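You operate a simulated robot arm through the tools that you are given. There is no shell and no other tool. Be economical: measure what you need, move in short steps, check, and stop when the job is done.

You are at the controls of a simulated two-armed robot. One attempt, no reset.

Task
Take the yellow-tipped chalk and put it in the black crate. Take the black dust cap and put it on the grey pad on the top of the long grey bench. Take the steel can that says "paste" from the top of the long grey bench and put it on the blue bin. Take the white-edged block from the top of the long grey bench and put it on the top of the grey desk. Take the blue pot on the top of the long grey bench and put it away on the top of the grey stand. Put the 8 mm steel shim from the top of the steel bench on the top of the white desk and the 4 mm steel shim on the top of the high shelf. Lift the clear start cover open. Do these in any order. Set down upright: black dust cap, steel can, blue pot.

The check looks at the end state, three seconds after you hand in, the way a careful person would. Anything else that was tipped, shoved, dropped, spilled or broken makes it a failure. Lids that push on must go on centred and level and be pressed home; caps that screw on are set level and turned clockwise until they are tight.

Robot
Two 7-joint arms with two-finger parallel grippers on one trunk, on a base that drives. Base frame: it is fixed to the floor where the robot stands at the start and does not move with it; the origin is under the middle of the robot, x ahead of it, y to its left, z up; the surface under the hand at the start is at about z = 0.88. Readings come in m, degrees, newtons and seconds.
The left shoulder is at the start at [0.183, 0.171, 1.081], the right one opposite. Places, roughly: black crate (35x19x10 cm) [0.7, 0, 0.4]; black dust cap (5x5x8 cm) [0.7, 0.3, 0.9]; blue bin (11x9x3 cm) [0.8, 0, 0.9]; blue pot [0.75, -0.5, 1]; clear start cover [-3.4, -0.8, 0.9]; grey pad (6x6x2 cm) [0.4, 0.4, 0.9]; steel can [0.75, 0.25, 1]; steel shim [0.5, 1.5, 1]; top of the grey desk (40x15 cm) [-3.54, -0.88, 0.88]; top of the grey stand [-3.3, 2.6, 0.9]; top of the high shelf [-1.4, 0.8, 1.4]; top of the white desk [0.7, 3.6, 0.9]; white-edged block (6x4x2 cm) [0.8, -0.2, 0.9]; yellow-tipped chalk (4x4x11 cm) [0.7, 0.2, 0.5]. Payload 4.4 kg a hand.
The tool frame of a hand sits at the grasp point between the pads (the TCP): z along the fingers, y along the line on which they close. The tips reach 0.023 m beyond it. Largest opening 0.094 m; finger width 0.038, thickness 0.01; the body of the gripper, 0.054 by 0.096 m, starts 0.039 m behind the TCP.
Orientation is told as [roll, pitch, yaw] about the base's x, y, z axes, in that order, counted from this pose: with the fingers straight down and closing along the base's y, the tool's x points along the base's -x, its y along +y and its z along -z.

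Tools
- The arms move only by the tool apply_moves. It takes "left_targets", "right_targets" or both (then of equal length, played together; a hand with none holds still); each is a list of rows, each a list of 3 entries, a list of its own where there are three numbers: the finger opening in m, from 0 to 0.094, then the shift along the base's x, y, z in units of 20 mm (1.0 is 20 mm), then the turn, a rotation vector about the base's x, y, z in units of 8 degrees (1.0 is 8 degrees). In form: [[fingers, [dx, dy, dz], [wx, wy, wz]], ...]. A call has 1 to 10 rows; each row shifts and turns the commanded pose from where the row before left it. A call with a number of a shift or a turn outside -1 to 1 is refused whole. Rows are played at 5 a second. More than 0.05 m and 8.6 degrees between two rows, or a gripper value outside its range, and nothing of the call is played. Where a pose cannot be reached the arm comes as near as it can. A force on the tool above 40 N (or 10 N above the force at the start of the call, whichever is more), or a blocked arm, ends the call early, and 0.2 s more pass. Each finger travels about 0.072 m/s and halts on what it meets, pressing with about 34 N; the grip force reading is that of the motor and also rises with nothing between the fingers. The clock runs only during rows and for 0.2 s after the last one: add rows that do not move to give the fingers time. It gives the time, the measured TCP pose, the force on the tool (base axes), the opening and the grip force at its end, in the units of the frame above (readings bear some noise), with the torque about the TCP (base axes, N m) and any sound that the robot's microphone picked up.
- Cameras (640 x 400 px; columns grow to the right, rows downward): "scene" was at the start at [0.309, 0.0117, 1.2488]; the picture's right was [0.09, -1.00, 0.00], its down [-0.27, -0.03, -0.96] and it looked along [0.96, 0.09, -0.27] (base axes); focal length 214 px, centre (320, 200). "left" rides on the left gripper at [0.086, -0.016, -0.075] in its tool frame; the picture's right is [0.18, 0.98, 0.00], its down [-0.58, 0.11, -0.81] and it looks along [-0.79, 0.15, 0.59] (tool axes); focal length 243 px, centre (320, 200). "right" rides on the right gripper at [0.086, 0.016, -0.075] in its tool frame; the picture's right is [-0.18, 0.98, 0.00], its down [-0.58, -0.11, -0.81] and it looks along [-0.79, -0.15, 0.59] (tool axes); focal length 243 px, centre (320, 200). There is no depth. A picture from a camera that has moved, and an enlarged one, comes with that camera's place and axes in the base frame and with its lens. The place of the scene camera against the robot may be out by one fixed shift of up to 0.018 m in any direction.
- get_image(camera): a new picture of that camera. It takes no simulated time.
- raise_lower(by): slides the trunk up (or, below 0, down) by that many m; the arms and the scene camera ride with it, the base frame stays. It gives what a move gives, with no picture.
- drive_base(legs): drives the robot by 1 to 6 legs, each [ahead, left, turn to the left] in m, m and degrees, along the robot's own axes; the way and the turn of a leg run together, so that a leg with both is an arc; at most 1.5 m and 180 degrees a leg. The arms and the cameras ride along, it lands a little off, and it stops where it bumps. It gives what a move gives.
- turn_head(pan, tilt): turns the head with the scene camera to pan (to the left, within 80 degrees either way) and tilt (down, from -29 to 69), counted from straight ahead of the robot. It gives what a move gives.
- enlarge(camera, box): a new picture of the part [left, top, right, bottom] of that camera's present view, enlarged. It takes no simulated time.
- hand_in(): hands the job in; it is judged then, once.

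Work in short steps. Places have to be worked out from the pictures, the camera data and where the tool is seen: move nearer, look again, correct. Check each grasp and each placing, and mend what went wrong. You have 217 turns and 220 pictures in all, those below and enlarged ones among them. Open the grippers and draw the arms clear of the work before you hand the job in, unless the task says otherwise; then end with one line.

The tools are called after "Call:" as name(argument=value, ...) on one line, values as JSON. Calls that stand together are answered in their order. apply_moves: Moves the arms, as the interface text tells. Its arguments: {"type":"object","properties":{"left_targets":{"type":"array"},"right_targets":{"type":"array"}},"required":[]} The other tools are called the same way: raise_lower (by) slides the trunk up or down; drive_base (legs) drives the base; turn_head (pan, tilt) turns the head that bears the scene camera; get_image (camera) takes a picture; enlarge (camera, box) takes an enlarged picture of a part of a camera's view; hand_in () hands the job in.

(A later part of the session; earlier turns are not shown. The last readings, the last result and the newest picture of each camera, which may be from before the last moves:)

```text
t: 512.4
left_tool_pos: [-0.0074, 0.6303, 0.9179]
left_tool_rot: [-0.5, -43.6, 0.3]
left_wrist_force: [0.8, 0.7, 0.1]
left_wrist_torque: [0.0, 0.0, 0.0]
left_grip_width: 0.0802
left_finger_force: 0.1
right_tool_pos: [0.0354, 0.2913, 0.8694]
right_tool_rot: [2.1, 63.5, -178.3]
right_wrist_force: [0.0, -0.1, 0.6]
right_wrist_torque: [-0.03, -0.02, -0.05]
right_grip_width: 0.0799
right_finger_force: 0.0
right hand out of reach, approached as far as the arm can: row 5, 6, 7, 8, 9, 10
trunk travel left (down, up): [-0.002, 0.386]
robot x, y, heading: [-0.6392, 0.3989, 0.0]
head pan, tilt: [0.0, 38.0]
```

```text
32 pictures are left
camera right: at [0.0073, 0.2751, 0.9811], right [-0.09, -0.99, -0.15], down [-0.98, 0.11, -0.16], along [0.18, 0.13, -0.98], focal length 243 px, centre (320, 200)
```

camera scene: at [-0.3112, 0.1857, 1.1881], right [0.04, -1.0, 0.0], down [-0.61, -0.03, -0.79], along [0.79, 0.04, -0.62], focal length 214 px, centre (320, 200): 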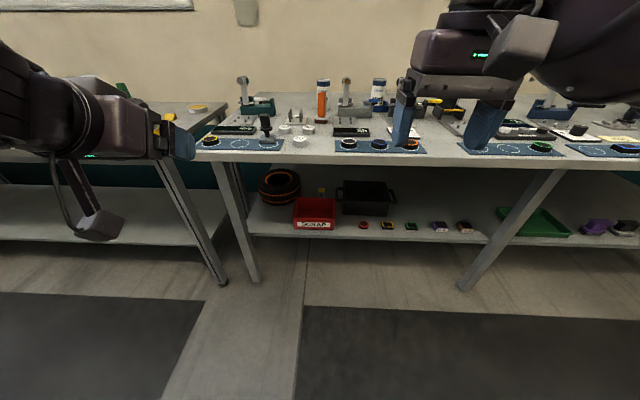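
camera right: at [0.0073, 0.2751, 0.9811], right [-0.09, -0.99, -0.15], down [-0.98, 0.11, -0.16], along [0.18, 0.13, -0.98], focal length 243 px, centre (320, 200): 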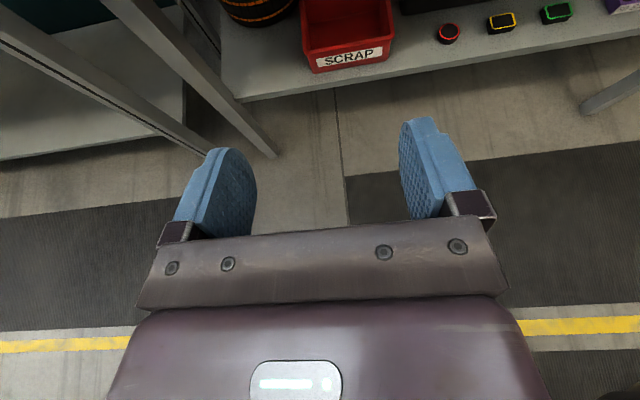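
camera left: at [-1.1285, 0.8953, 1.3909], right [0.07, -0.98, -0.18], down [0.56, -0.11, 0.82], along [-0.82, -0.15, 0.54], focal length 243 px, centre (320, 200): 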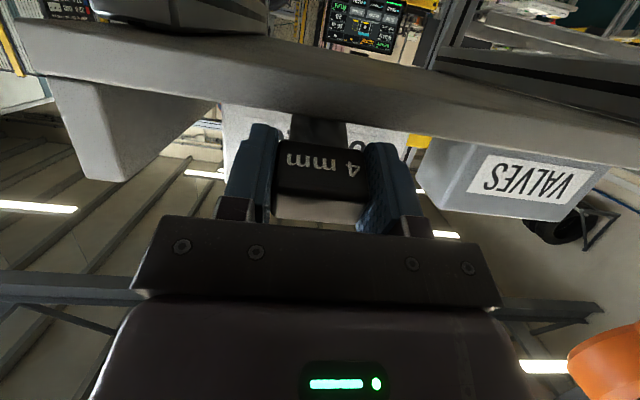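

The camera now looks down over the hand. I extend forward and down in front of the bench.

Call:
apply_moves(right_targets=[[0.08, [0.5, -0.1, -0.8], [0, 0, 0]], [0.08, [0.5, -0.1, -1], [0, 0, 0]], [0.08, [0.5, -0.1, -1], [0, 0, 0]], [0.08, [0.5, -0.1, -1], [0, 0, 0]], [0.08, [0.5, -0.1, -1], [0, 0, 0]], [0.08, [0.5, -0.1, -1], [0, 0, 0]], [0.08, [0.5, -0.1, -1], [0, 0, 0]], [0.08, [0.5, -0.1, -1], [0, 0, 0]], [0.08, [0.5, -0.1, -1], [0, 0, 0]], [0.08, [0.5, -0.1, -1], [0, 0, 0]]])

Call:
apply_moves(right_targets=[[0.08, [0.3, -0.1, -1], [-0.1, 0, 0]], [0.08, [0.3, -0.1, -1], [-0.1, 0, 0]], [0.08, [0.3, -0.1, -0.8], [0, 0, 0]], [0.08, [0.3, -0.1, 0], [0, 0, 0]], [0.08, [0, 0, 0], [0, 0, 0]]])

Call:
get_image(camera="scene")

Call:
get_image(camera="right")

```text
t: 514.6
left_tool_pos: [-0.0073, 0.6312, 0.9164]
left_tool_rot: [-0.3, -43.4, 0.2]
left_wrist_force: [0.2, 0.8, 0.1]
left_wrist_torque: [0.04, 0.0, 0.03]
left_grip_width: 0.0801
left_finger_force: 0.0
right_tool_pos: [0.1344, 0.304, 0.6856]
right_tool_rot: [2.2, 63.7, -179.0]
right_wrist_force: [-0.6, -0.4, -1.1]
right_wrist_torque: [0.02, -0.02, -0.01]
right_grip_width: 0.0799
right_finger_force: 0.1
right hand out of reach, approached as far as the arm can: row 7, 8, 9, 10
trunk travel left (down, up): [-0.002, 0.386]
robot x, y, heading: [-0.6336, 0.4004, 0.1]
head pan, tilt: [0.0, 38.0]
```

```text
t: 515.8
left_tool_pos: [-0.0074, 0.63, 0.9156]
left_tool_rot: [-0.4, -43.4, 0.2]
left_wrist_force: [0.7, -0.2, -0.2]
left_wrist_torque: [-0.01, -0.04, 0.03]
left_grip_width: 0.08
left_finger_force: 0.1
right_tool_pos: [0.1606, 0.3142, 0.6361]
right_tool_rot: [5.9, 63.8, -175.6]
right_wrist_force: [0.2, 0.4, 0.0]
right_wrist_torque: [0.0, 0.03, 0.01]
right_grip_width: 0.0797
right_finger_force: 0.0
right hand out of reach, approached as far as the arm can: row 1, 2, 3
trunk travel left (down, up): [-0.002, 0.386]
robot x, y, heading: [-0.6384, 0.3967, 0.2]
head pan, tilt: [0.0, 38.0]
```

```text
31 pictures are left
camera scene: at [-0.2593, 0.403, 1.0943], right [0.0, -1.0, 0.0], down [-0.62, 0.0, -0.79], along [0.79, 0.0, -0.62], focal length 214 px, centre (320, 200)
```

scene: 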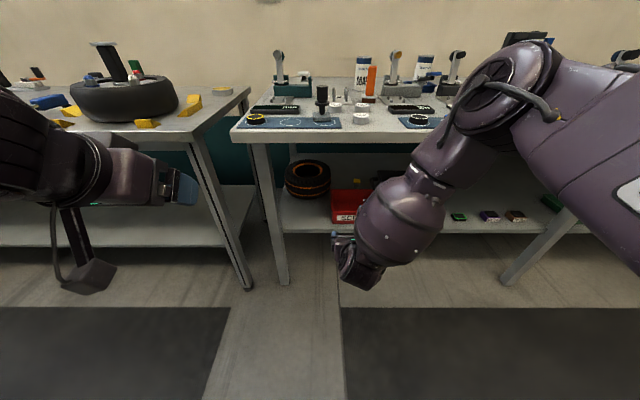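

```text
30 pictures are left
camera right: at [0.1314, 0.3025, 0.7467], right [-0.1, -0.99, -0.12], down [-0.98, 0.12, -0.17], along [0.18, 0.1, -0.98], focal length 243 px, centre (320, 200)
```

right: 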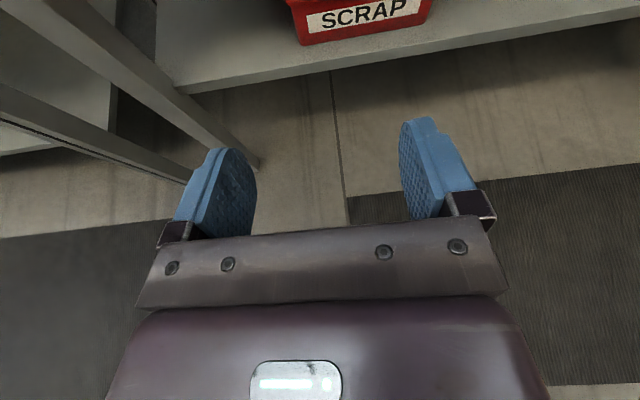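

The arm must be stretched out nearly straight so its elbow stays below the bench edge. I push the hand forward and level it (roll), at z≈0.62.

Call:
apply_moves(right_targets=[[0.08, [0.8, -0.3, -0.1], [0.16, 0, 0]], [0.08, [0.8, -0.3, -0.1], [0.16, 0, 0]], [0.08, [0.8, -0.3, -0.1], [0, 0, 0]], [0.08, [0.8, -0.3, -0.1], [0, 0, 0]], [0.08, [0.8, -0.3, -0.1], [0, 0, 0]], [0.08, [0.8, -0.3, -0.1], [0, 0, 0]], [0.08, [0.8, -0.3, 0], [0, 0, 0]], [0.08, [0.8, -0.3, 0], [0, 0, 0]]])

Call:
get_image(camera="scene")

```text
t: 517.6
left_tool_pos: [-0.0069, 0.6303, 0.9167]
left_tool_rot: [-0.4, -43.4, 0.2]
left_wrist_force: [-0.3, 0.5, 0.2]
left_wrist_torque: [0.02, 0.0, -0.01]
left_grip_width: 0.08
left_finger_force: 0.0
right_tool_pos: [0.292, 0.3006, 0.6352]
right_tool_rot: [0.4, 63.7, 179.3]
right_wrist_force: [0.2, -0.5, 0.3]
right_wrist_torque: [-0.01, 0.01, 0.0]
right_grip_width: 0.0801
right_finger_force: 0.0
right hand out of reach, approached as far as the arm can: row 1, 2, 3, 5, 7
trunk travel left (down, up): [-0.002, 0.386]
robot x, y, heading: [-0.6378, 0.3966, -0.2]
head pan, tilt: [0.0, 38.0]
```

```text
29 pictures are left
camera scene: at [-0.2592, 0.4029, 1.0942], right [0.0, -1.0, 0.0], down [-0.62, 0.0, -0.79], along [0.79, 0.0, -0.62], focal length 214 px, centre (320, 200)
```

scene: 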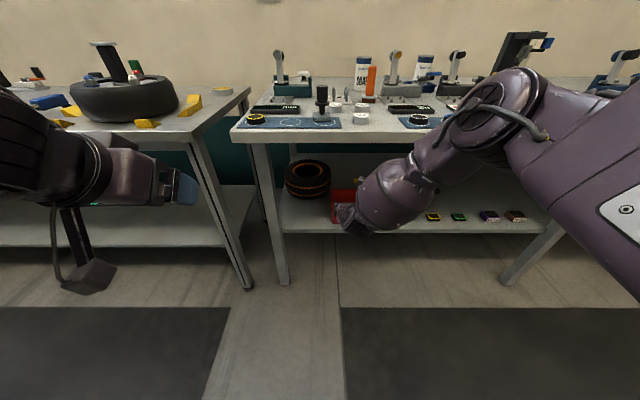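

Continue extending forward to straighten the arm.

Call:
apply_moves(right_targets=[[0.08, [0.8, 0, -0.1], [0, 0, 0]], [0.08, [0.8, 0, -0.1], [0, 0, 0]], [0.08, [0.8, 0, -0.1], [0, 0, 0]], [0.08, [0.8, 0, -0.1], [0, 0, 0]], [0.08, [0.8, 0, -0.1], [0, 0, 0]], [0.08, [0.8, 0, -0.1], [0, 0, 0]], [0.08, [0.8, 0, 0], [0, 0, 0]], [0.08, [0.8, 0, 0], [0, 0, 0]]])

Call:
get_image(camera="scene")

Call:
get_image(camera="right")

```text
t: 519.4
left_tool_pos: [-0.0071, 0.6309, 0.9154]
left_tool_rot: [-0.4, -43.4, 0.3]
left_wrist_force: [-0.3, 0.0, -0.2]
left_wrist_torque: [-0.03, 0.02, 0.0]
left_grip_width: 0.0799
left_finger_force: 0.1
right_tool_pos: [0.421, 0.2991, 0.6221]
right_tool_rot: [-0.1, 64.1, 179.3]
right_wrist_force: [0.6, 0.1, 0.1]
right_wrist_torque: [-0.01, -0.02, 0.0]
right_grip_width: 0.0799
right_finger_force: 0.1
trunk travel left (down, up): [-0.002, 0.386]
robot x, y, heading: [-0.6404, 0.3995, 0.1]
head pan, tilt: [0.0, 38.0]
```

```text
28 pictures are left
camera scene: at [-0.2591, 0.4032, 1.0942], right [0.0, -1.0, 0.0], down [-0.62, 0.0, -0.79], along [0.79, 0.0, -0.62], focal length 214 px, centre (320, 200)
```

scene: 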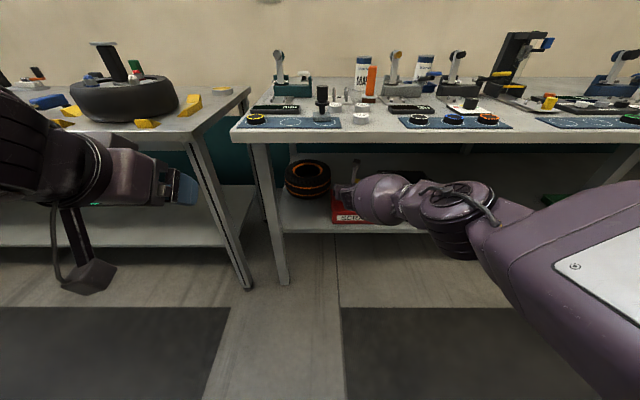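

```text
27 pictures are left
camera right: at [0.3918, 0.2814, 0.7327], right [-0.09, -0.98, -0.17], down [-0.98, 0.12, -0.17], along [0.19, 0.15, -0.97], focal length 243 px, centre (320, 200)
```

right: 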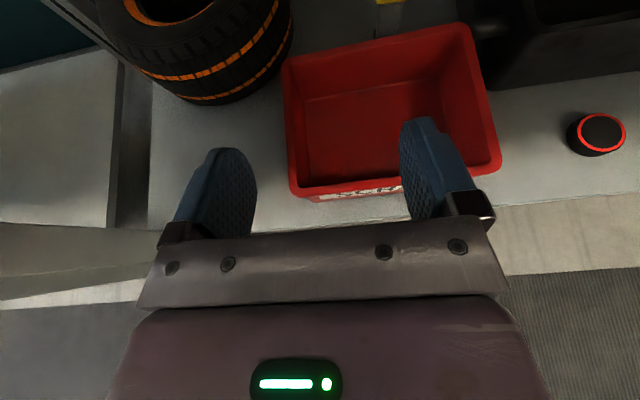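

The arm is now low, with the elbow below the bench top. I go a bit lower and further out, then drive forward 0.1 m and right 7 cm.

Call:
apply_moves(right_targets=[[0.08, [0.5, 0, -0.5], [0, 0, 0]], [0.08, [0.5, 0, -0.6], [0, 0, 0]], [0.08, [0.5, 0, -0.6], [0, 0, 0]], [0.08, [0.5, 0, -0.6], [0, 0, 0]], [0.08, [0, 0, -0.4], [0, 0, 0]], [0.08, [0, 0, 0], [0, 0, 0]]])

Call:
drive_base(legs=[[0.1, -0.07, 0]])

Call:
get_image(camera="scene")

Call:
get_image(camera="right")

```text
t: 520.8
left_tool_pos: [-0.0069, 0.6309, 0.917]
left_tool_rot: [-0.4, -43.4, 0.2]
left_wrist_force: [0.0, 0.9, 0.5]
left_wrist_torque: [0.0, -0.01, 0.04]
left_grip_width: 0.08
left_finger_force: 0.0
right_tool_pos: [0.4238, 0.2896, 0.5982]
right_tool_rot: [-0.2, 64.1, 179.1]
right_wrist_force: [-0.3, -0.2, -0.3]
right_wrist_torque: [0.01, 0.02, 0.01]
right_grip_width: 0.0802
right_finger_force: 0.1
right hand out of reach, approached as far as the arm can: row 2, 3, 4, 5
trunk travel left (down, up): [-0.002, 0.386]
robot x, y, heading: [-0.6372, 0.3968, 0.2]
head pan, tilt: [0.0, 38.0]
```

```text
t: 522.1
left_tool_pos: [0.0929, 0.5611, 0.916]
left_tool_rot: [-0.4, -43.4, 0.3]
left_wrist_force: [0.4, -0.7, 0.6]
left_wrist_torque: [0.01, -0.03, -0.02]
left_grip_width: 0.0802
left_finger_force: 0.1
right_tool_pos: [0.5231, 0.2202, 0.596]
right_tool_rot: [-0.2, 64.0, 179.2]
right_wrist_force: [-0.6, 0.5, 0.0]
right_wrist_torque: [0.0, -0.01, 0.02]
right_grip_width: 0.08
right_finger_force: 0.0
trunk travel left (down, up): [-0.002, 0.386]
robot x, y, heading: [-0.5363, 0.3292, 0.1]
head pan, tilt: [0.0, 38.0]
```

```text
26 pictures are left
camera scene: at [-0.1587, 0.3333, 1.0941], right [0.0, -1.0, 0.0], down [-0.62, 0.0, -0.79], along [0.79, 0.0, -0.62], focal length 214 px, centre (320, 200)
```

scene: 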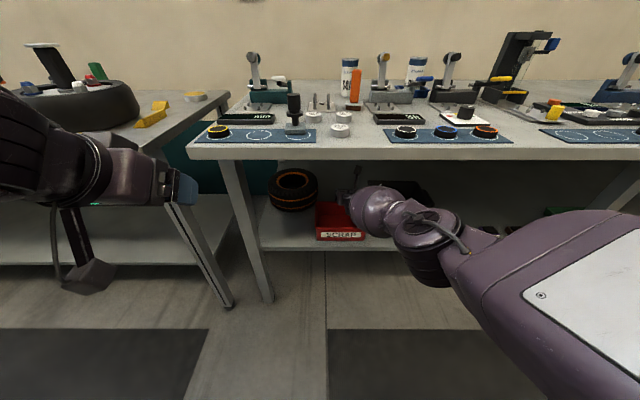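

```text
25 pictures are left
camera right: at [0.4943, 0.2036, 0.7065], right [-0.09, -0.98, -0.17], down [-0.98, 0.12, -0.17], along [0.19, 0.15, -0.97], focal length 243 px, centre (320, 200)
```

right: 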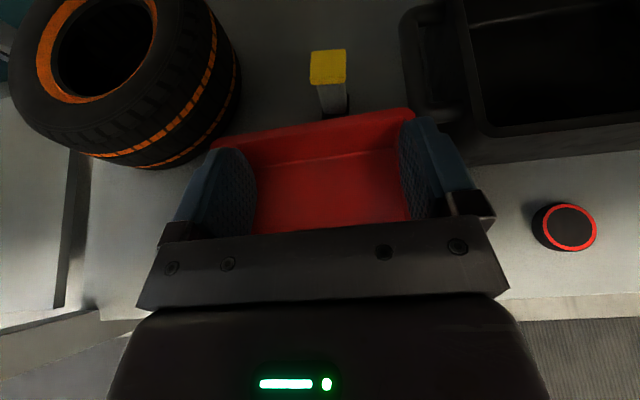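

I see the chalk clearly: top centre ≈(0.655, 0.215, 0.51); the elbow is well below and in front of the bench. I drive forward 0.14 m with the hand above the bin rim.

Call:
drive_base(legs=[[0.14, 0, 0]])

Call:
get_image(camera="right")

Call:
get_image(camera="scene")

```text
t: 523.4
left_tool_pos: [0.2347, 0.5606, 0.916]
left_tool_rot: [-0.4, -43.3, 0.1]
left_wrist_force: [0.6, 0.3, -0.3]
left_wrist_torque: [0.0, 0.01, -0.02]
left_grip_width: 0.0799
left_finger_force: 0.0
right_tool_pos: [0.6627, 0.2192, 0.5959]
right_tool_rot: [-0.2, 64.0, 179.0]
right_wrist_force: [-0.6, -1.0, 0.7]
right_wrist_torque: [0.02, -0.01, -0.02]
right_grip_width: 0.08
right_finger_force: 0.1
trunk travel left (down, up): [-0.002, 0.386]
robot x, y, heading: [-0.3996, 0.3302, -0.2]
head pan, tilt: [0.0, 38.0]
```

```text
24 pictures are left
camera right: at [0.6342, 0.2009, 0.7063], right [-0.09, -0.98, -0.17], down [-0.98, 0.12, -0.17], along [0.19, 0.15, -0.97], focal length 243 px, centre (320, 200)
```

right: 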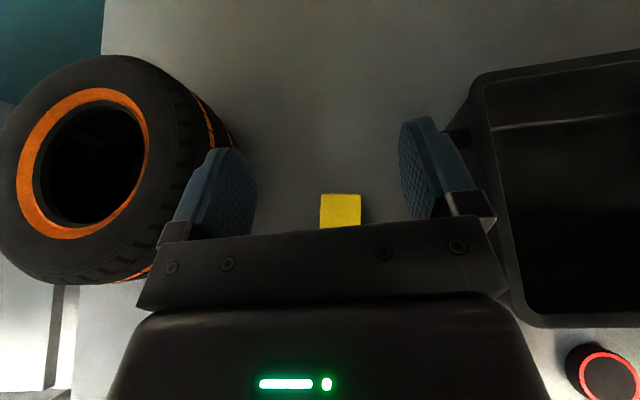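

```text
23 pictures are left
camera scene: at [-0.0183, 0.3326, 1.094], right [0.0, -1.0, 0.0], down [-0.62, 0.0, -0.79], along [0.79, 0.0, -0.62], focal length 214 px, centre (320, 200)
```

scene: 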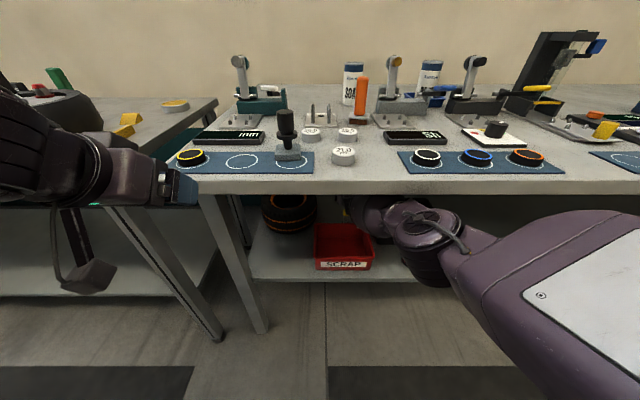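

The chalk is centred between the fingers at (0.659, 0.216). I lower to z≈0.497.

Call:
apply_moves(right_targets=[[0.08, [-0.1, -0.15, -0.6], [0, 0, 0]], [0.08, [-0.1, 0, -0.7], [0, 0, 0]], [0.08, [0, 0, -0.7], [0, 0, 0]], [0.08, [0, 0, -0.7], [0, 0, 0]], [0.08, [0, 0, -0.7], [0, 0, 0]], [0.08, [0, 0, -0.7], [0, 0, 0]], [0.08, [0, 0, -0.7], [0, 0, 0]], [0.08, [0, 0, 0], [0, 0, 0]]])

Call:
get_image(camera="right")

```text
t: 525.2
left_tool_pos: [0.2334, 0.5594, 0.9173]
left_tool_rot: [-0.5, -43.5, 0.1]
left_wrist_force: [-0.7, -0.3, -0.2]
left_wrist_torque: [0.01, 0.03, -0.01]
left_grip_width: 0.0801
left_finger_force: 0.0
right_tool_pos: [0.635, 0.211, 0.5417]
right_tool_rot: [-0.4, 64.1, 179.1]
right_wrist_force: [0.6, -0.2, 0.7]
right_wrist_torque: [0.01, 0.01, 0.0]
right_grip_width: 0.0799
right_finger_force: 0.0
right hand out of reach, approached as far as the arm can: row 1, 2, 3, 4, 5, 6, 7
trunk travel left (down, up): [-0.002, 0.386]
robot x, y, heading: [-0.3973, 0.3299, -0.1]
head pan, tilt: [0.0, 38.0]
```

```text
22 pictures are left
camera right: at [0.6059, 0.1925, 0.6528], right [-0.09, -0.98, -0.17], down [-0.98, 0.12, -0.17], along [0.19, 0.15, -0.97], focal length 243 px, centre (320, 200)
```

right: 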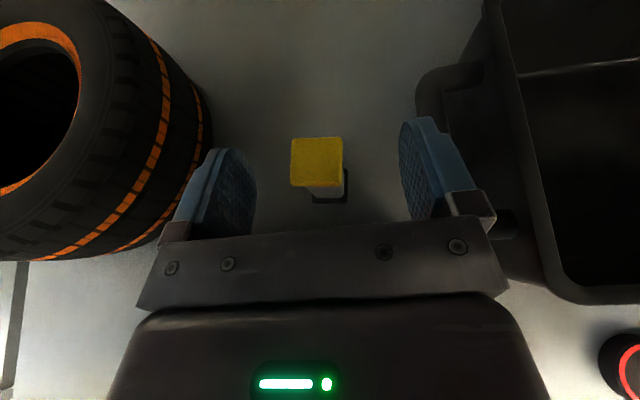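

Reach is ~5 cm short. I raise the left hand out of the way and check the elbow before driving a little further.

Call:
apply_moves(left_targets=[[0.08, [-0.8, 0, 0.8], [0, 0, 0]], [0.08, [-0.8, 0, 1], [0, 0, 0]], [0.08, [-0.8, 0, 1], [0, 0, 0]], [0.08, [-0.5, 0, 1], [0, 0, 0]], [0.08, [0, 0, 1], [0, 0, 0]], [0.08, [0, 0, 1], [0, 0, 0]]])

Call:
turn_head(pan=-30, tilt=60)

Call:
get_image(camera="scene")

```text
t: 526.6
left_tool_pos: [0.2025, 0.5759, 1.0421]
left_tool_rot: [-0.4, -43.5, 0.1]
left_wrist_force: [-0.7, 0.0, 0.1]
left_wrist_torque: [-0.03, 0.01, 0.0]
left_grip_width: 0.0801
left_finger_force: 0.1
left hand out of reach, approached as far as the arm can: row 1, 2, 3
right_tool_pos: [0.634, 0.2104, 0.5417]
right_tool_rot: [-0.2, 64.0, 179.1]
right_wrist_force: [-0.4, 0.0, 0.4]
right_wrist_torque: [0.03, 0.01, -0.01]
right_grip_width: 0.0799
right_finger_force: 0.0
trunk travel left (down, up): [-0.002, 0.386]
robot x, y, heading: [-0.3972, 0.3281, 0.2]
head pan, tilt: [0.0, 38.0]
```

```text
t: 527.6
left_tool_pos: [0.2027, 0.5771, 1.043]
left_tool_rot: [-0.3, -43.4, 0.1]
left_wrist_force: [0.0, -0.1, 0.0]
left_wrist_torque: [-0.01, 0.0, -0.01]
left_grip_width: 0.0802
left_finger_force: 0.0
right_tool_pos: [0.6354, 0.2101, 0.5426]
right_tool_rot: [-0.3, 63.9, 179.1]
right_wrist_force: [-0.6, 0.5, -0.5]
right_wrist_torque: [-0.01, -0.01, 0.03]
right_grip_width: 0.0802
right_finger_force: 0.0
trunk travel left (down, up): [-0.002, 0.386]
robot x, y, heading: [-0.3989, 0.3311, 0.0]
head pan, tilt: [-30.0, 60.0]
```

```text
21 pictures are left
camera scene: at [-0.0473, 0.2992, 1.0646], right [-0.5, -0.87, 0.0], down [-0.75, 0.43, -0.5], along [0.43, -0.25, -0.87], focal length 214 px, centre (320, 200)
```

scene: 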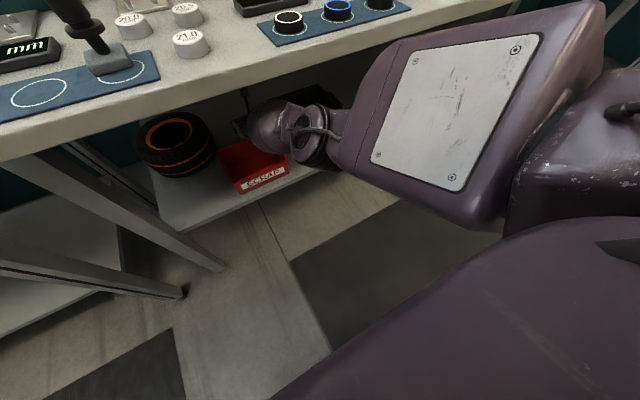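

The upper arm still has about 8 cm to the bench edge. I drive forward 4.5 cm, then lower onto the chalk.

Call:
drive_base(legs=[[0.045, 0, 0]])

Call:
apply_moves(right_targets=[[0.08, [-0.2, 0.1, -0.5], [0, 0, 0]], [0.08, [-0.2, 0, -0.6], [0, 0, 0]], [0.08, [-0.2, 0, -0.6], [0, 0, 0]], [0.08, [0, 0, -0.5], [0, 0, 0]], [0.08, [0, 0, 0], [0, 0, 0]]])

Call:
get_image(camera="right")

```text
t: 528.5
left_tool_pos: [0.2487, 0.5783, 1.0428]
left_tool_rot: [-0.4, -43.4, 0.1]
left_wrist_force: [-0.7, 0.7, -0.8]
left_wrist_torque: [0.0, 0.02, 0.01]
left_grip_width: 0.0799
left_finger_force: 0.0
right_tool_pos: [0.6815, 0.2123, 0.5398]
right_tool_rot: [-0.1, 64.0, 179.2]
right_wrist_force: [-0.4, -0.2, -0.7]
right_wrist_torque: [-0.04, 0.02, 0.05]
right_grip_width: 0.0802
right_finger_force: 0.0
trunk travel left (down, up): [-0.002, 0.386]
robot x, y, heading: [-0.3529, 0.3272, 0.3]
head pan, tilt: [-30.0, 60.0]
```

```text
t: 529.7
left_tool_pos: [0.2486, 0.5777, 1.0428]
left_tool_rot: [-0.5, -43.5, 0.2]
left_wrist_force: [0.7, 0.1, -1.0]
left_wrist_torque: [-0.01, -0.01, 0.0]
left_grip_width: 0.0799
left_finger_force: 0.1
right_tool_pos: [0.656, 0.2064, 0.5081]
right_tool_rot: [-0.3, 64.0, 179.2]
right_wrist_force: [0.1, -0.2, 0.1]
right_wrist_torque: [0.0, -0.01, 0.03]
right_grip_width: 0.0802
right_finger_force: 0.1
right hand out of reach, approached as far as the arm can: row 1, 2, 3, 4
trunk travel left (down, up): [-0.002, 0.386]
robot x, y, heading: [-0.3483, 0.3277, 0.3]
head pan, tilt: [-30.0, 60.0]
```

```text
20 pictures are left
camera right: at [0.6266, 0.1909, 0.6182], right [-0.09, -0.98, -0.17], down [-0.98, 0.12, -0.17], along [0.19, 0.15, -0.97], focal length 243 px, centre (320, 200)
```

right: 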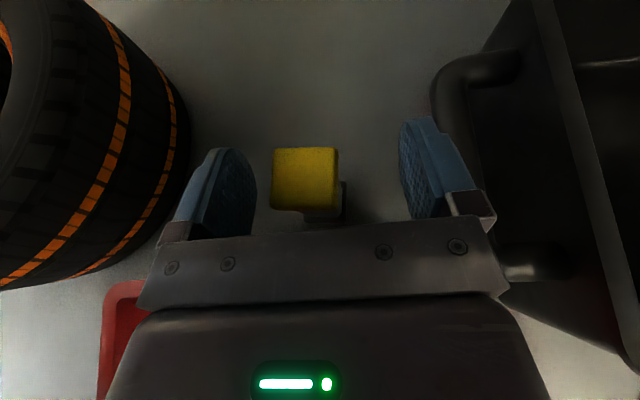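

Nearly there; the chalk is 7 mm to the left of centre. I correct y and go a little lower.

Call:
apply_moves(right_targets=[[0.08, [0, 0.3, -0.1], [0, 0, 0]], [0.08, [0, 0.2, -0.2], [0, 0, 0]], [0.08, [0, 0, 0], [0, 0, 0]]])

```text
t: 530.5
left_tool_pos: [0.2482, 0.5777, 1.0438]
left_tool_rot: [-0.5, -43.4, 0.1]
left_wrist_force: [0.5, 0.7, -0.5]
left_wrist_torque: [0.02, 0.01, 0.0]
left_grip_width: 0.08
left_finger_force: 0.0
right_tool_pos: [0.6538, 0.2199, 0.5026]
right_tool_rot: [-0.5, 64.0, 179.0]
right_wrist_force: [-0.3, -0.1, 0.3]
right_wrist_torque: [-0.02, 0.0, 0.01]
right_grip_width: 0.0805
right_finger_force: 0.1
trunk travel left (down, up): [-0.002, 0.386]
robot x, y, heading: [-0.3508, 0.3325, 0.2]
head pan, tilt: [-30.0, 60.0]
```

Slight overshoot; adjust back 6 mm, then check.

Call:
apply_moves(right_targets=[[0.08, [0.1, -0.28, -0.1], [0, 0, 0]], [0.08, [0, 0, 0], [0, 0, 0]]])

Call:
get_image(camera="right")

```text
t: 531.1
left_tool_pos: [0.2487, 0.5774, 1.0425]
left_tool_rot: [-0.3, -43.5, 0.2]
left_wrist_force: [-0.3, 0.2, -0.5]
left_wrist_torque: [-0.03, 0.01, 0.01]
left_grip_width: 0.08
left_finger_force: 0.1
right_tool_pos: [0.6523, 0.2103, 0.5028]
right_tool_rot: [-0.3, 64.1, 179.1]
right_wrist_force: [-0.5, 0.1, -0.6]
right_wrist_torque: [0.01, 0.0, -0.01]
right_grip_width: 0.0801
right_finger_force: 0.1
right hand out of reach, approached as far as the arm can: row 1
trunk travel left (down, up): [-0.002, 0.386]
robot x, y, heading: [-0.3516, 0.3277, 0.3]
head pan, tilt: [-30.0, 60.0]
```

```text
19 pictures are left
camera right: at [0.624, 0.1922, 0.6125], right [-0.09, -0.98, -0.17], down [-0.98, 0.12, -0.17], along [0.19, 0.15, -0.97], focal length 243 px, centre (320, 200)
```

right: 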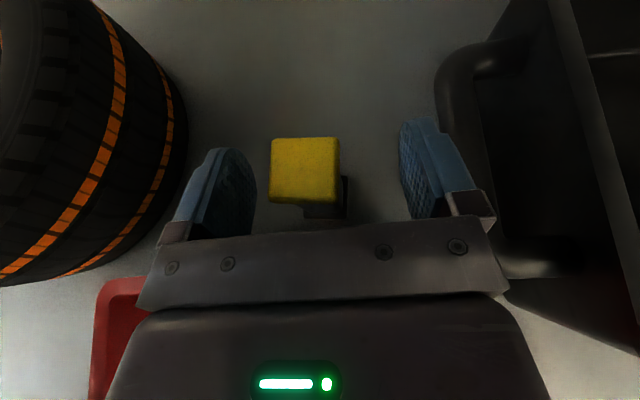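

Within 3 mm of centre. I close on the chalk.

Call:
apply_moves(right_targets=[[0.065, [0, 0.1, 0], [0, 0, 0]], [0.05, [0, 0, 0], [0, 0, 0]], [0.035, [0, 0, 0], [0, 0, 0]], [0.02, [0, 0, 0], [0, 0, 0]], [0.0, [0, 0, 0], [0, 0, 0]], [0.0, [0, 0, 0], [0, 0, 0]]])

Call:
get_image(camera="right")

```text
t: 532.5
left_tool_pos: [0.2488, 0.5779, 1.0415]
left_tool_rot: [-0.5, -43.4, 0.1]
left_wrist_force: [-0.2, -0.1, -0.2]
left_wrist_torque: [-0.02, 0.0, -0.03]
left_grip_width: 0.08
left_finger_force: 0.0
right_tool_pos: [0.6539, 0.2115, 0.501]
right_tool_rot: [-0.2, 64.0, 179.2]
right_wrist_force: [0.7, -0.3, 0.6]
right_wrist_torque: [0.01, 0.01, -0.02]
right_grip_width: 0.0333
right_finger_force: 33.5
trunk travel left (down, up): [-0.002, 0.386]
robot x, y, heading: [-0.3501, 0.3294, 0.1]
head pan, tilt: [-30.0, 60.0]
```

```text
18 pictures are left
camera right: at [0.6244, 0.1942, 0.612], right [-0.09, -0.98, -0.17], down [-0.98, 0.12, -0.17], along [0.19, 0.15, -0.97], focal length 243 px, centre (320, 200)
```

right: 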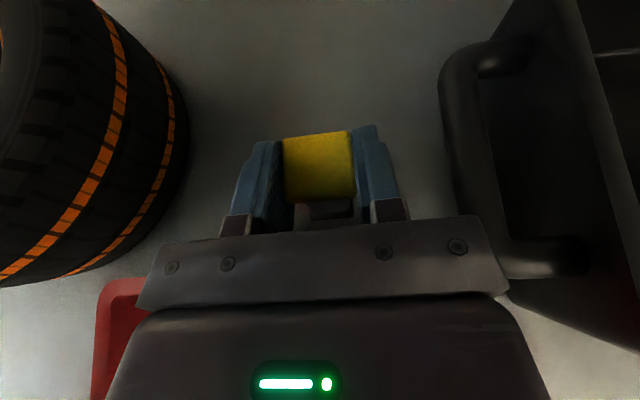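

Chalk gripped (0.033). I lift it gently, tilting the wrist slightly flatter to keep the arm low.

Call:
apply_moves(right_targets=[[0.0, [0, 0, 0.2], [0, 0, 0]], [0.0, [0, 0, 0.4], [0, 0, 0]], [0.0, [0, 0, 0.5], [0, -0.2, 0]], [0.0, [0, 0, 0.5], [0, -0.2, 0]], [0.0, [0, 0, 0.5], [0, -0.2, 0]], [0.0, [0, 0, 0.5], [0, -0.2, 0]], [0.0, [0, 0, 0.5], [0, -0.2, 0]], [0.0, [0, 0, 0.5], [0, 0, 0]], [0.0, [0, 0, 0.5], [0, 0, 0]], [0.0, [0, 0, 0], [0, 0, 0]]])

Call:
get_image(camera="scene")

Call:
get_image(camera="right")

```text
t: 534.7
left_tool_pos: [0.2488, 0.5781, 1.0421]
left_tool_rot: [-0.4, -43.4, 0.2]
left_wrist_force: [-0.1, -0.5, 0.4]
left_wrist_torque: [0.05, 0.01, 0.01]
left_grip_width: 0.0798
left_finger_force: 0.0
right_tool_pos: [0.6861, 0.2175, 0.5626]
right_tool_rot: [-0.6, 72.0, 178.8]
right_wrist_force: [0.4, 0.7, -0.4]
right_wrist_torque: [0.01, 0.05, 0.0]
right_grip_width: 0.0335
right_finger_force: 33.5
right hand out of reach, approached as far as the arm can: row 2, 3, 4, 5, 6, 7, 8, 9
trunk travel left (down, up): [-0.002, 0.386]
robot x, y, heading: [-0.3513, 0.3291, 0.2]
head pan, tilt: [-30.0, 60.0]
```

```text
17 pictures are left
camera scene: at [-0.0013, 0.2996, 1.0645], right [-0.5, -0.87, 0.0], down [-0.75, 0.43, -0.5], along [0.43, -0.25, -0.87], focal length 214 px, centre (320, 200)
```

scene: 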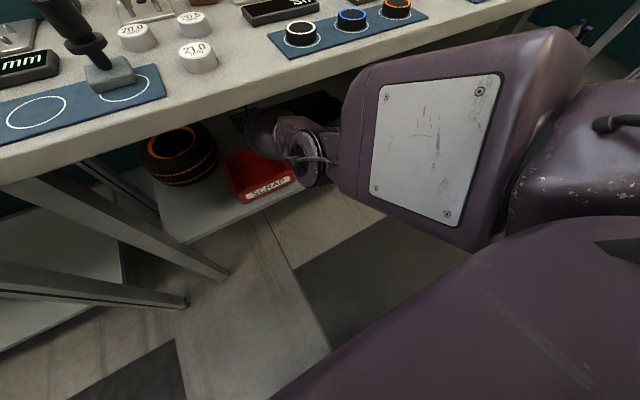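

```text
16 pictures are left
camera right: at [0.6422, 0.1998, 0.6682], right [-0.07, -0.98, -0.18], down [-0.95, 0.12, -0.3], along [0.32, 0.15, -0.94], focal length 243 px, centre (320, 200)
```

right: 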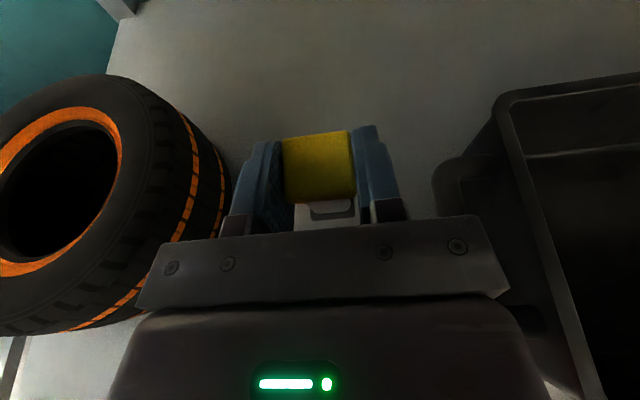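

Chalk is up about 6 cm. The arm is at an inner limit, so I back the base 4 cm and raise further.

Call:
drive_base(legs=[[-0.035, 0, 0]])

Call:
apply_moves(right_targets=[[0.0, [0.3, 0, 0.4], [0, 0, 0]], [0.0, [0.3, 0, 0.5], [0, 0, 0]], [0.0, [0.3, 0, 0.5], [0, 0, 0]], [0.0, [0.3, 0, 0.5], [0, 0, 0]], [0.0, [0.3, 0, 0.5], [0, 0, 0]], [0.0, [0.2, 0, 0.4], [0, 0, 0]], [0.0, [0, 0, 0], [0, 0, 0]]])

Call:
get_image(camera="right")

```text
t: 535.5
left_tool_pos: [0.2128, 0.5773, 1.0427]
left_tool_rot: [-0.4, -43.3, 0.1]
left_wrist_force: [-0.4, 0.4, -0.1]
left_wrist_torque: [0.01, 0.02, 0.01]
left_grip_width: 0.0798
left_finger_force: 0.0
right_tool_pos: [0.6505, 0.215, 0.564]
right_tool_rot: [-0.6, 72.0, 178.7]
right_wrist_force: [0.2, -0.7, 0.7]
right_wrist_torque: [0.01, 0.06, -0.02]
right_grip_width: 0.0335
right_finger_force: 34.4
trunk travel left (down, up): [-0.002, 0.386]
robot x, y, heading: [-0.3872, 0.3281, -0.0]
head pan, tilt: [-30.0, 60.0]
```

```text
t: 537.1
left_tool_pos: [0.2129, 0.5783, 1.0418]
left_tool_rot: [-0.3, -43.4, 0.1]
left_wrist_force: [-0.1, -0.3, 0.3]
left_wrist_torque: [-0.02, -0.01, 0.0]
left_grip_width: 0.08
left_finger_force: 0.0
right_tool_pos: [0.6845, 0.2164, 0.621]
right_tool_rot: [-0.8, 72.1, 178.6]
right_wrist_force: [-0.7, 0.3, -0.7]
right_wrist_torque: [0.02, 0.0, 0.02]
right_grip_width: 0.0333
right_finger_force: 34.1
trunk travel left (down, up): [-0.002, 0.386]
robot x, y, heading: [-0.3866, 0.3278, 0.1]
head pan, tilt: [-30.0, 60.0]
```

```text
15 pictures are left
camera right: at [0.64, 0.1991, 0.7255], right [-0.07, -0.98, -0.18], down [-0.94, 0.12, -0.31], along [0.32, 0.15, -0.94], focal length 243 px, centre (320, 200)
```

right: 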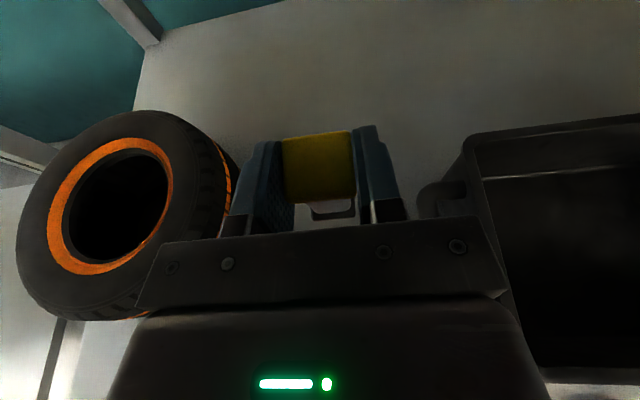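

Chalk bottom ≈0.52, above the crate rim (0.50). I shift the base right 0.235 m to bring it over the crate.

Call:
drive_base(legs=[[0, -0.235, 0]])

Call:
get_image(camera="right")

```text
t: 539.8
left_tool_pos: [0.2132, 0.3412, 1.0438]
left_tool_rot: [-0.4, -43.4, 0.2]
left_wrist_force: [-0.3, 0.4, 0.1]
left_wrist_torque: [-0.01, 0.01, -0.03]
left_grip_width: 0.08
left_finger_force: 0.0
right_tool_pos: [0.6853, -0.0205, 0.6194]
right_tool_rot: [-0.9, 72.1, 178.6]
right_wrist_force: [0.2, -0.8, -0.6]
right_wrist_torque: [0.01, 0.01, 0.01]
right_grip_width: 0.0332
right_finger_force: 34.1
trunk travel left (down, up): [-0.002, 0.386]
robot x, y, heading: [-0.3885, 0.0908, -0.2]
head pan, tilt: [-30.0, 60.0]
```

```text
14 pictures are left
camera right: at [0.6401, -0.0374, 0.7253], right [-0.07, -0.98, -0.18], down [-0.94, 0.12, -0.31], along [0.32, 0.15, -0.94], focal length 243 px, centre (320, 200)
```

right: 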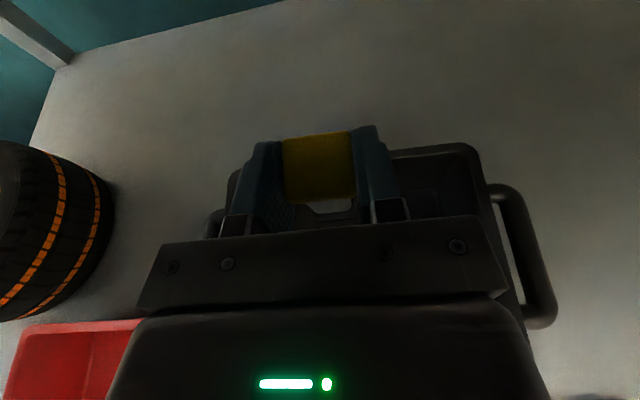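

Well inside the crate outline (x 0.57–0.755, y −0.15–0.09). I lower the chalk into it.

Call:
apply_moves(right_targets=[[0.0, [-0.3, 0, -0.4], [0, 0, 0]], [0.0, [-0.3, 0, -0.5], [0, 0, 0]], [0.0, [-0.3, 0, -0.5], [0, 0, 0]], [0.0, [-0.3, 0, -0.5], [0, 0, 0]], [0.0, [-0.3, 0, -0.5], [0, 0, 0]], [0.0, [-0.3, 0, -0.5], [0, 0, 0]], [0.0, [-0.2, 0, -0.4], [0, 0, 0]], [0.0, [-0.2, 0, -0.4], [0, 0, 0]], [0.0, [0, 0, 0], [0, 0, 0]]])

Call:
get_image(camera="right")

```text
t: 541.8
left_tool_pos: [0.2136, 0.3416, 1.0425]
left_tool_rot: [-0.5, -43.5, 0.3]
left_wrist_force: [-0.4, -0.2, 0.5]
left_wrist_torque: [-0.01, 0.01, 0.0]
left_grip_width: 0.0799
left_finger_force: 0.1
right_tool_pos: [0.641, -0.019, 0.5455]
right_tool_rot: [-0.9, 72.0, 178.6]
right_wrist_force: [0.2, -0.5, -1.3]
right_wrist_torque: [0.01, 0.01, -0.02]
right_grip_width: 0.0333
right_finger_force: 33.7
trunk travel left (down, up): [-0.002, 0.386]
robot x, y, heading: [-0.3871, 0.0948, 0.0]
head pan, tilt: [-30.0, 60.0]
```

```text
13 pictures are left
camera right: at [0.5964, -0.037, 0.6509], right [-0.07, -0.98, -0.18], down [-0.94, 0.12, -0.3], along [0.32, 0.15, -0.94], focal length 243 px, centre (320, 200)
```

right: 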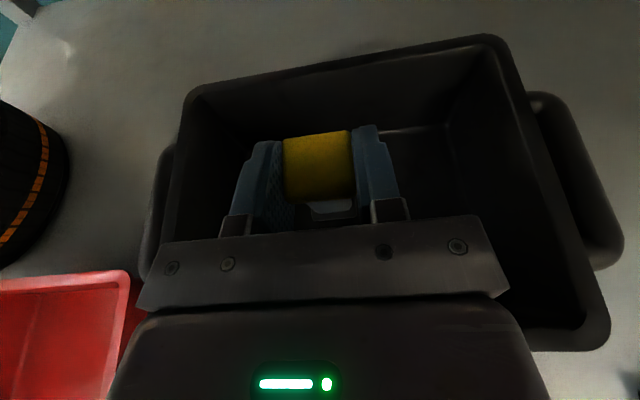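

Inside the crate, about 3 cm above its floor. I lower further in small steps.

Call:
apply_moves(right_targets=[[0.0, [0, 0, -0.3], [0, 0, 0]], [0.0, [0, 0, -0.3], [0, 0, 0]], [0.0, [0, 0, -0.3], [0, 0, 0]], [0.0, [0, 0, 0], [0, 0, 0]]])

Call:
apply_moves(right_targets=[[0.0, [0, 0, -0.15], [0, 0, 0]], [0.0, [0, 0, -0.15], [0, 0, 0]], [0.0, [0, 0, 0], [0, 0, 0]]])

```text
t: 542.8
left_tool_pos: [0.2142, 0.3406, 1.0422]
left_tool_rot: [-0.3, -43.4, 0.2]
left_wrist_force: [-0.3, 0.1, 0.2]
left_wrist_torque: [-0.01, -0.01, 0.01]
left_grip_width: 0.0801
left_finger_force: 0.1
right_tool_pos: [0.6404, -0.0195, 0.5462]
right_tool_rot: [-1.0, 72.0, 178.6]
right_wrist_force: [-0.7, 0.0, -0.3]
right_wrist_torque: [0.01, 0.02, -0.02]
right_grip_width: 0.0331
right_finger_force: 34.5
right hand out of reach, approached as far as the arm can: row 1, 2, 3
trunk travel left (down, up): [-0.002, 0.386]
robot x, y, heading: [-0.3881, 0.0897, 0.1]
head pan, tilt: [-30.0, 60.0]
```

```text
t: 543.6
left_tool_pos: [0.2141, 0.341, 1.0428]
left_tool_rot: [-0.4, -43.4, 0.2]
left_wrist_force: [-0.2, -0.1, -0.4]
left_wrist_torque: [-0.03, 0.02, 0.02]
left_grip_width: 0.0799
left_finger_force: 0.1
right_tool_pos: [0.6382, -0.0198, 0.5421]
right_tool_rot: [-0.9, 72.0, 178.5]
right_wrist_force: [0.2, 0.4, -0.2]
right_wrist_torque: [0.01, 0.02, 0.02]
right_grip_width: 0.0334
right_finger_force: 33.7
right hand out of reach, approached as far as the arm can: row 2
trunk travel left (down, up): [-0.002, 0.386]
robot x, y, heading: [-0.389, 0.0923, 0.1]
head pan, tilt: [-30.0, 60.0]
```

At the reach limit here; I drive forward 3.5 cm and lower again.

Call:
drive_base(legs=[[0.035, 0, 0]])

Call:
apply_moves(right_targets=[[0.0, [-0.15, 0, -0.3], [0, 0, 0]], [0.0, [-0.15, 0, -0.3], [0, 0, 0]], [0.0, [-0.15, 0, -0.3], [0, 0, 0]], [0.0, [-0.15, 0, -0.2], [0, 0, 0]], [0.0, [0, 0, 0], [0, 0, 0]]])

```text
t: 544.5
left_tool_pos: [0.2494, 0.3416, 1.0419]
left_tool_rot: [-0.4, -43.3, 0.3]
left_wrist_force: [0.0, 0.7, 0.1]
left_wrist_torque: [-0.01, 0.02, -0.04]
left_grip_width: 0.08
left_finger_force: 0.0
right_tool_pos: [0.6744, -0.0181, 0.5419]
right_tool_rot: [-0.7, 72.0, 178.7]
right_wrist_force: [0.3, 0.0, -0.7]
right_wrist_torque: [0.02, -0.04, -0.02]
right_grip_width: 0.0333
right_finger_force: 34.0
trunk travel left (down, up): [-0.002, 0.386]
robot x, y, heading: [-0.3515, 0.0933, 0.0]
head pan, tilt: [-30.0, 60.0]
```

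```text
t: 545.7
left_tool_pos: [0.2491, 0.3408, 1.0429]
left_tool_rot: [-0.3, -43.4, 0.2]
left_wrist_force: [0.4, -0.7, -0.9]
left_wrist_torque: [0.0, 0.01, -0.02]
left_grip_width: 0.08
left_finger_force: 0.0
right_tool_pos: [0.671, -0.0184, 0.5396]
right_tool_rot: [-2.3, 72.0, 177.0]
right_wrist_force: [-0.3, -0.3, -0.3]
right_wrist_torque: [0.02, -0.02, -0.02]
right_grip_width: 0.0333
right_finger_force: 33.9
right hand out of reach, approached as far as the arm can: row 1, 2, 3
trunk travel left (down, up): [-0.002, 0.386]
robot x, y, heading: [-0.3506, 0.0953, 0.4]
head pan, tilt: [-30.0, 60.0]
```

I pull slightly inward while lowering.

Call:
apply_moves(right_targets=[[0.0, [-0.5, 0, -0.1], [0.1, 0, 0]], [0.0, [-0.5, 0, -0.4], [0.1, 0, 0]], [0.0, [-0.2, 0, -0.5], [0, 0, 0]], [0.0, [-0.1, 0, -0.4], [0, 0, 0]], [0.0, [0, 0, 0], [0, 0, 0]]])

Call:
get_image(camera="right")

```text
t: 546.9
left_tool_pos: [0.2486, 0.3415, 1.0421]
left_tool_rot: [-0.3, -43.4, 0.1]
left_wrist_force: [0.2, 1.0, 0.1]
left_wrist_torque: [0.03, 0.0, 0.02]
left_grip_width: 0.0797
left_finger_force: 0.2
right_tool_pos: [0.6624, -0.0145, 0.526]
right_tool_rot: [-5.0, 71.5, 173.9]
right_wrist_force: [3.8, -1.7, 3.7]
right_wrist_torque: [-0.1, 0.21, 0.15]
right_grip_width: 0.0334
right_finger_force: 34.6
right hand out of reach, approached as far as the arm can: row 1, 2, 3, 4
trunk travel left (down, up): [-0.002, 0.386]
robot x, y, heading: [-0.3524, 0.0917, 0.3]
head pan, tilt: [-30.0, 60.0]
```

```text
12 pictures are left
camera right: at [0.6179, -0.0344, 0.6311], right [-0.08, -0.98, -0.2], down [-0.95, 0.14, -0.29], along [0.31, 0.17, -0.93], focal length 243 px, centre (320, 200)
```

right: 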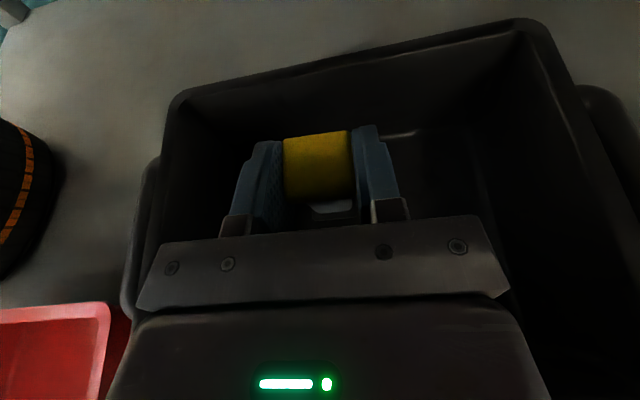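

Light contact with the crate floor. I open slowly and lift away.

Call:
apply_moves(right_targets=[[0.045, [0, 0, 0], [0, 0, 0]], [0.06, [0, 0, 0], [0, 0, 0]], [0.075, [0, 0, 0], [0, 0, 0]], [0.075, [0, 0, 0], [0, 0, 0]], [0.075, [0.2, 0, 0.4], [0, 0, 0]], [0.075, [0.2, 0, 0.5], [0, 0, 0]], [0.075, [0.2, 0, 0.5], [0, 0, 0]], [0.075, [0.2, 0, 0.6], [0, 0, 0]], [0.075, [0.2, 0, 0.6], [0, 0, 0]], [0.075, [0.2, 0, 0.6], [0, 0, 0]]])

Call:
get_image(camera="right")

```text
t: 549.1
left_tool_pos: [0.2487, 0.3413, 1.044]
left_tool_rot: [-0.4, -43.3, 0.2]
left_wrist_force: [-0.6, -0.2, 0.2]
left_wrist_torque: [0.0, 0.0, 0.03]
left_grip_width: 0.08
left_finger_force: 0.0
right_tool_pos: [0.6968, -0.0115, 0.5837]
right_tool_rot: [-6.0, 72.0, 173.8]
right_wrist_force: [0.3, -0.1, 0.0]
right_wrist_torque: [0.02, -0.02, -0.02]
right_grip_width: 0.075
right_finger_force: 0.0
right hand out of reach, approached as far as the arm can: row 6, 8, 10
trunk travel left (down, up): [-0.002, 0.386]
robot x, y, heading: [-0.3481, 0.0924, 0.2]
head pan, tilt: [-30.0, 60.0]
```

```text
11 pictures are left
camera right: at [0.6528, -0.0325, 0.6881], right [-0.07, -0.98, -0.21], down [-0.95, 0.13, -0.3], along [0.32, 0.18, -0.93], focal length 243 px, centre (320, 200)
```

right: 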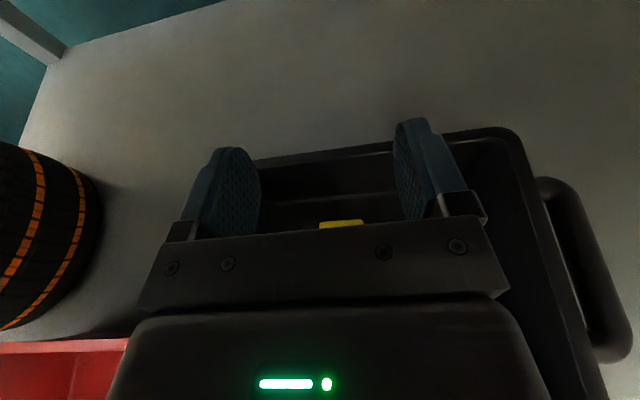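

The chalk stands in the crate. I raise slightly and back straight out from under the bench.

Call:
apply_moves(right_targets=[[0.075, [0.3, 0, 0.5], [0, 0, 0]], [0.075, [0.3, 0, 0.5], [0, 0, 0]], [0.075, [0, 0, 0], [0, 0, 0]]])

Call:
drive_base(legs=[[-0.4, 0, 0]])

Call:
turn_head(pan=0, tilt=35)

Call:
enlarge(camera="scene", box=[160, 80, 480, 280])

```text
t: 549.9
left_tool_pos: [0.2491, 0.3409, 1.0429]
left_tool_rot: [-0.4, -43.4, 0.2]
left_wrist_force: [-0.6, 0.6, 0.1]
left_wrist_torque: [0.01, 0.02, -0.03]
left_grip_width: 0.08
left_finger_force: 0.0
right_tool_pos: [0.7082, -0.0105, 0.6021]
right_tool_rot: [-6.0, 71.8, 173.8]
right_wrist_force: [0.5, 0.2, 0.2]
right_wrist_torque: [0.02, 0.01, 0.0]
right_grip_width: 0.0747
right_finger_force: 0.1
trunk travel left (down, up): [-0.002, 0.386]
robot x, y, heading: [-0.3558, 0.0889, 0.2]
head pan, tilt: [-30.0, 60.0]
```

```text
t: 552.4
left_tool_pos: [-0.1472, 0.3387, 1.0426]
left_tool_rot: [-0.4, -43.5, 0.0]
left_wrist_force: [0.0, 0.4, -0.5]
left_wrist_torque: [0.0, 0.01, 0.01]
left_grip_width: 0.0798
left_finger_force: 0.0
right_tool_pos: [0.3115, -0.0146, 0.603]
right_tool_rot: [-6.0, 71.9, 173.5]
right_wrist_force: [-0.3, -0.6, 0.3]
right_wrist_torque: [0.06, 0.0, 0.0]
right_grip_width: 0.0751
right_finger_force: 0.0
trunk travel left (down, up): [-0.002, 0.386]
robot x, y, heading: [-0.7468, 0.096, 0.0]
head pan, tilt: [-30.0, 60.0]
```

```text
t: 553.3
left_tool_pos: [-0.1468, 0.3396, 1.043]
left_tool_rot: [-0.4, -43.4, 0.1]
left_wrist_force: [-0.6, -0.8, -0.5]
left_wrist_torque: [-0.02, 0.03, 0.02]
left_grip_width: 0.08
left_finger_force: 0.1
right_tool_pos: [0.3134, -0.0153, 0.6014]
right_tool_rot: [-6.0, 71.9, 173.5]
right_wrist_force: [-0.3, -0.5, -1.3]
right_wrist_torque: [-0.01, -0.02, -0.01]
right_grip_width: 0.0751
right_finger_force: 0.0
trunk travel left (down, up): [-0.002, 0.386]
robot x, y, heading: [-0.7496, 0.0944, -0.2]
head pan, tilt: [0.0, 35.0]
```

```text
2.00 times, centred on (320, 180) of scene
camera zoom: at [-0.3665, 0.0946, 1.0988], right [0.0, -1.0, 0.0], down [-0.57, 0.0, -0.82], along [0.82, 0.0, -0.57], focal length 429 px, centre (320, 240)
```

zoom: 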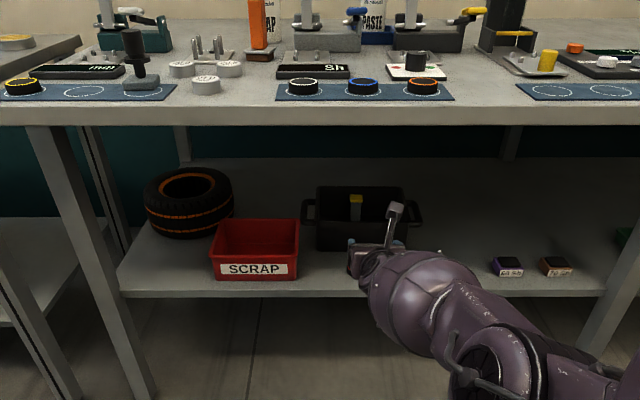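

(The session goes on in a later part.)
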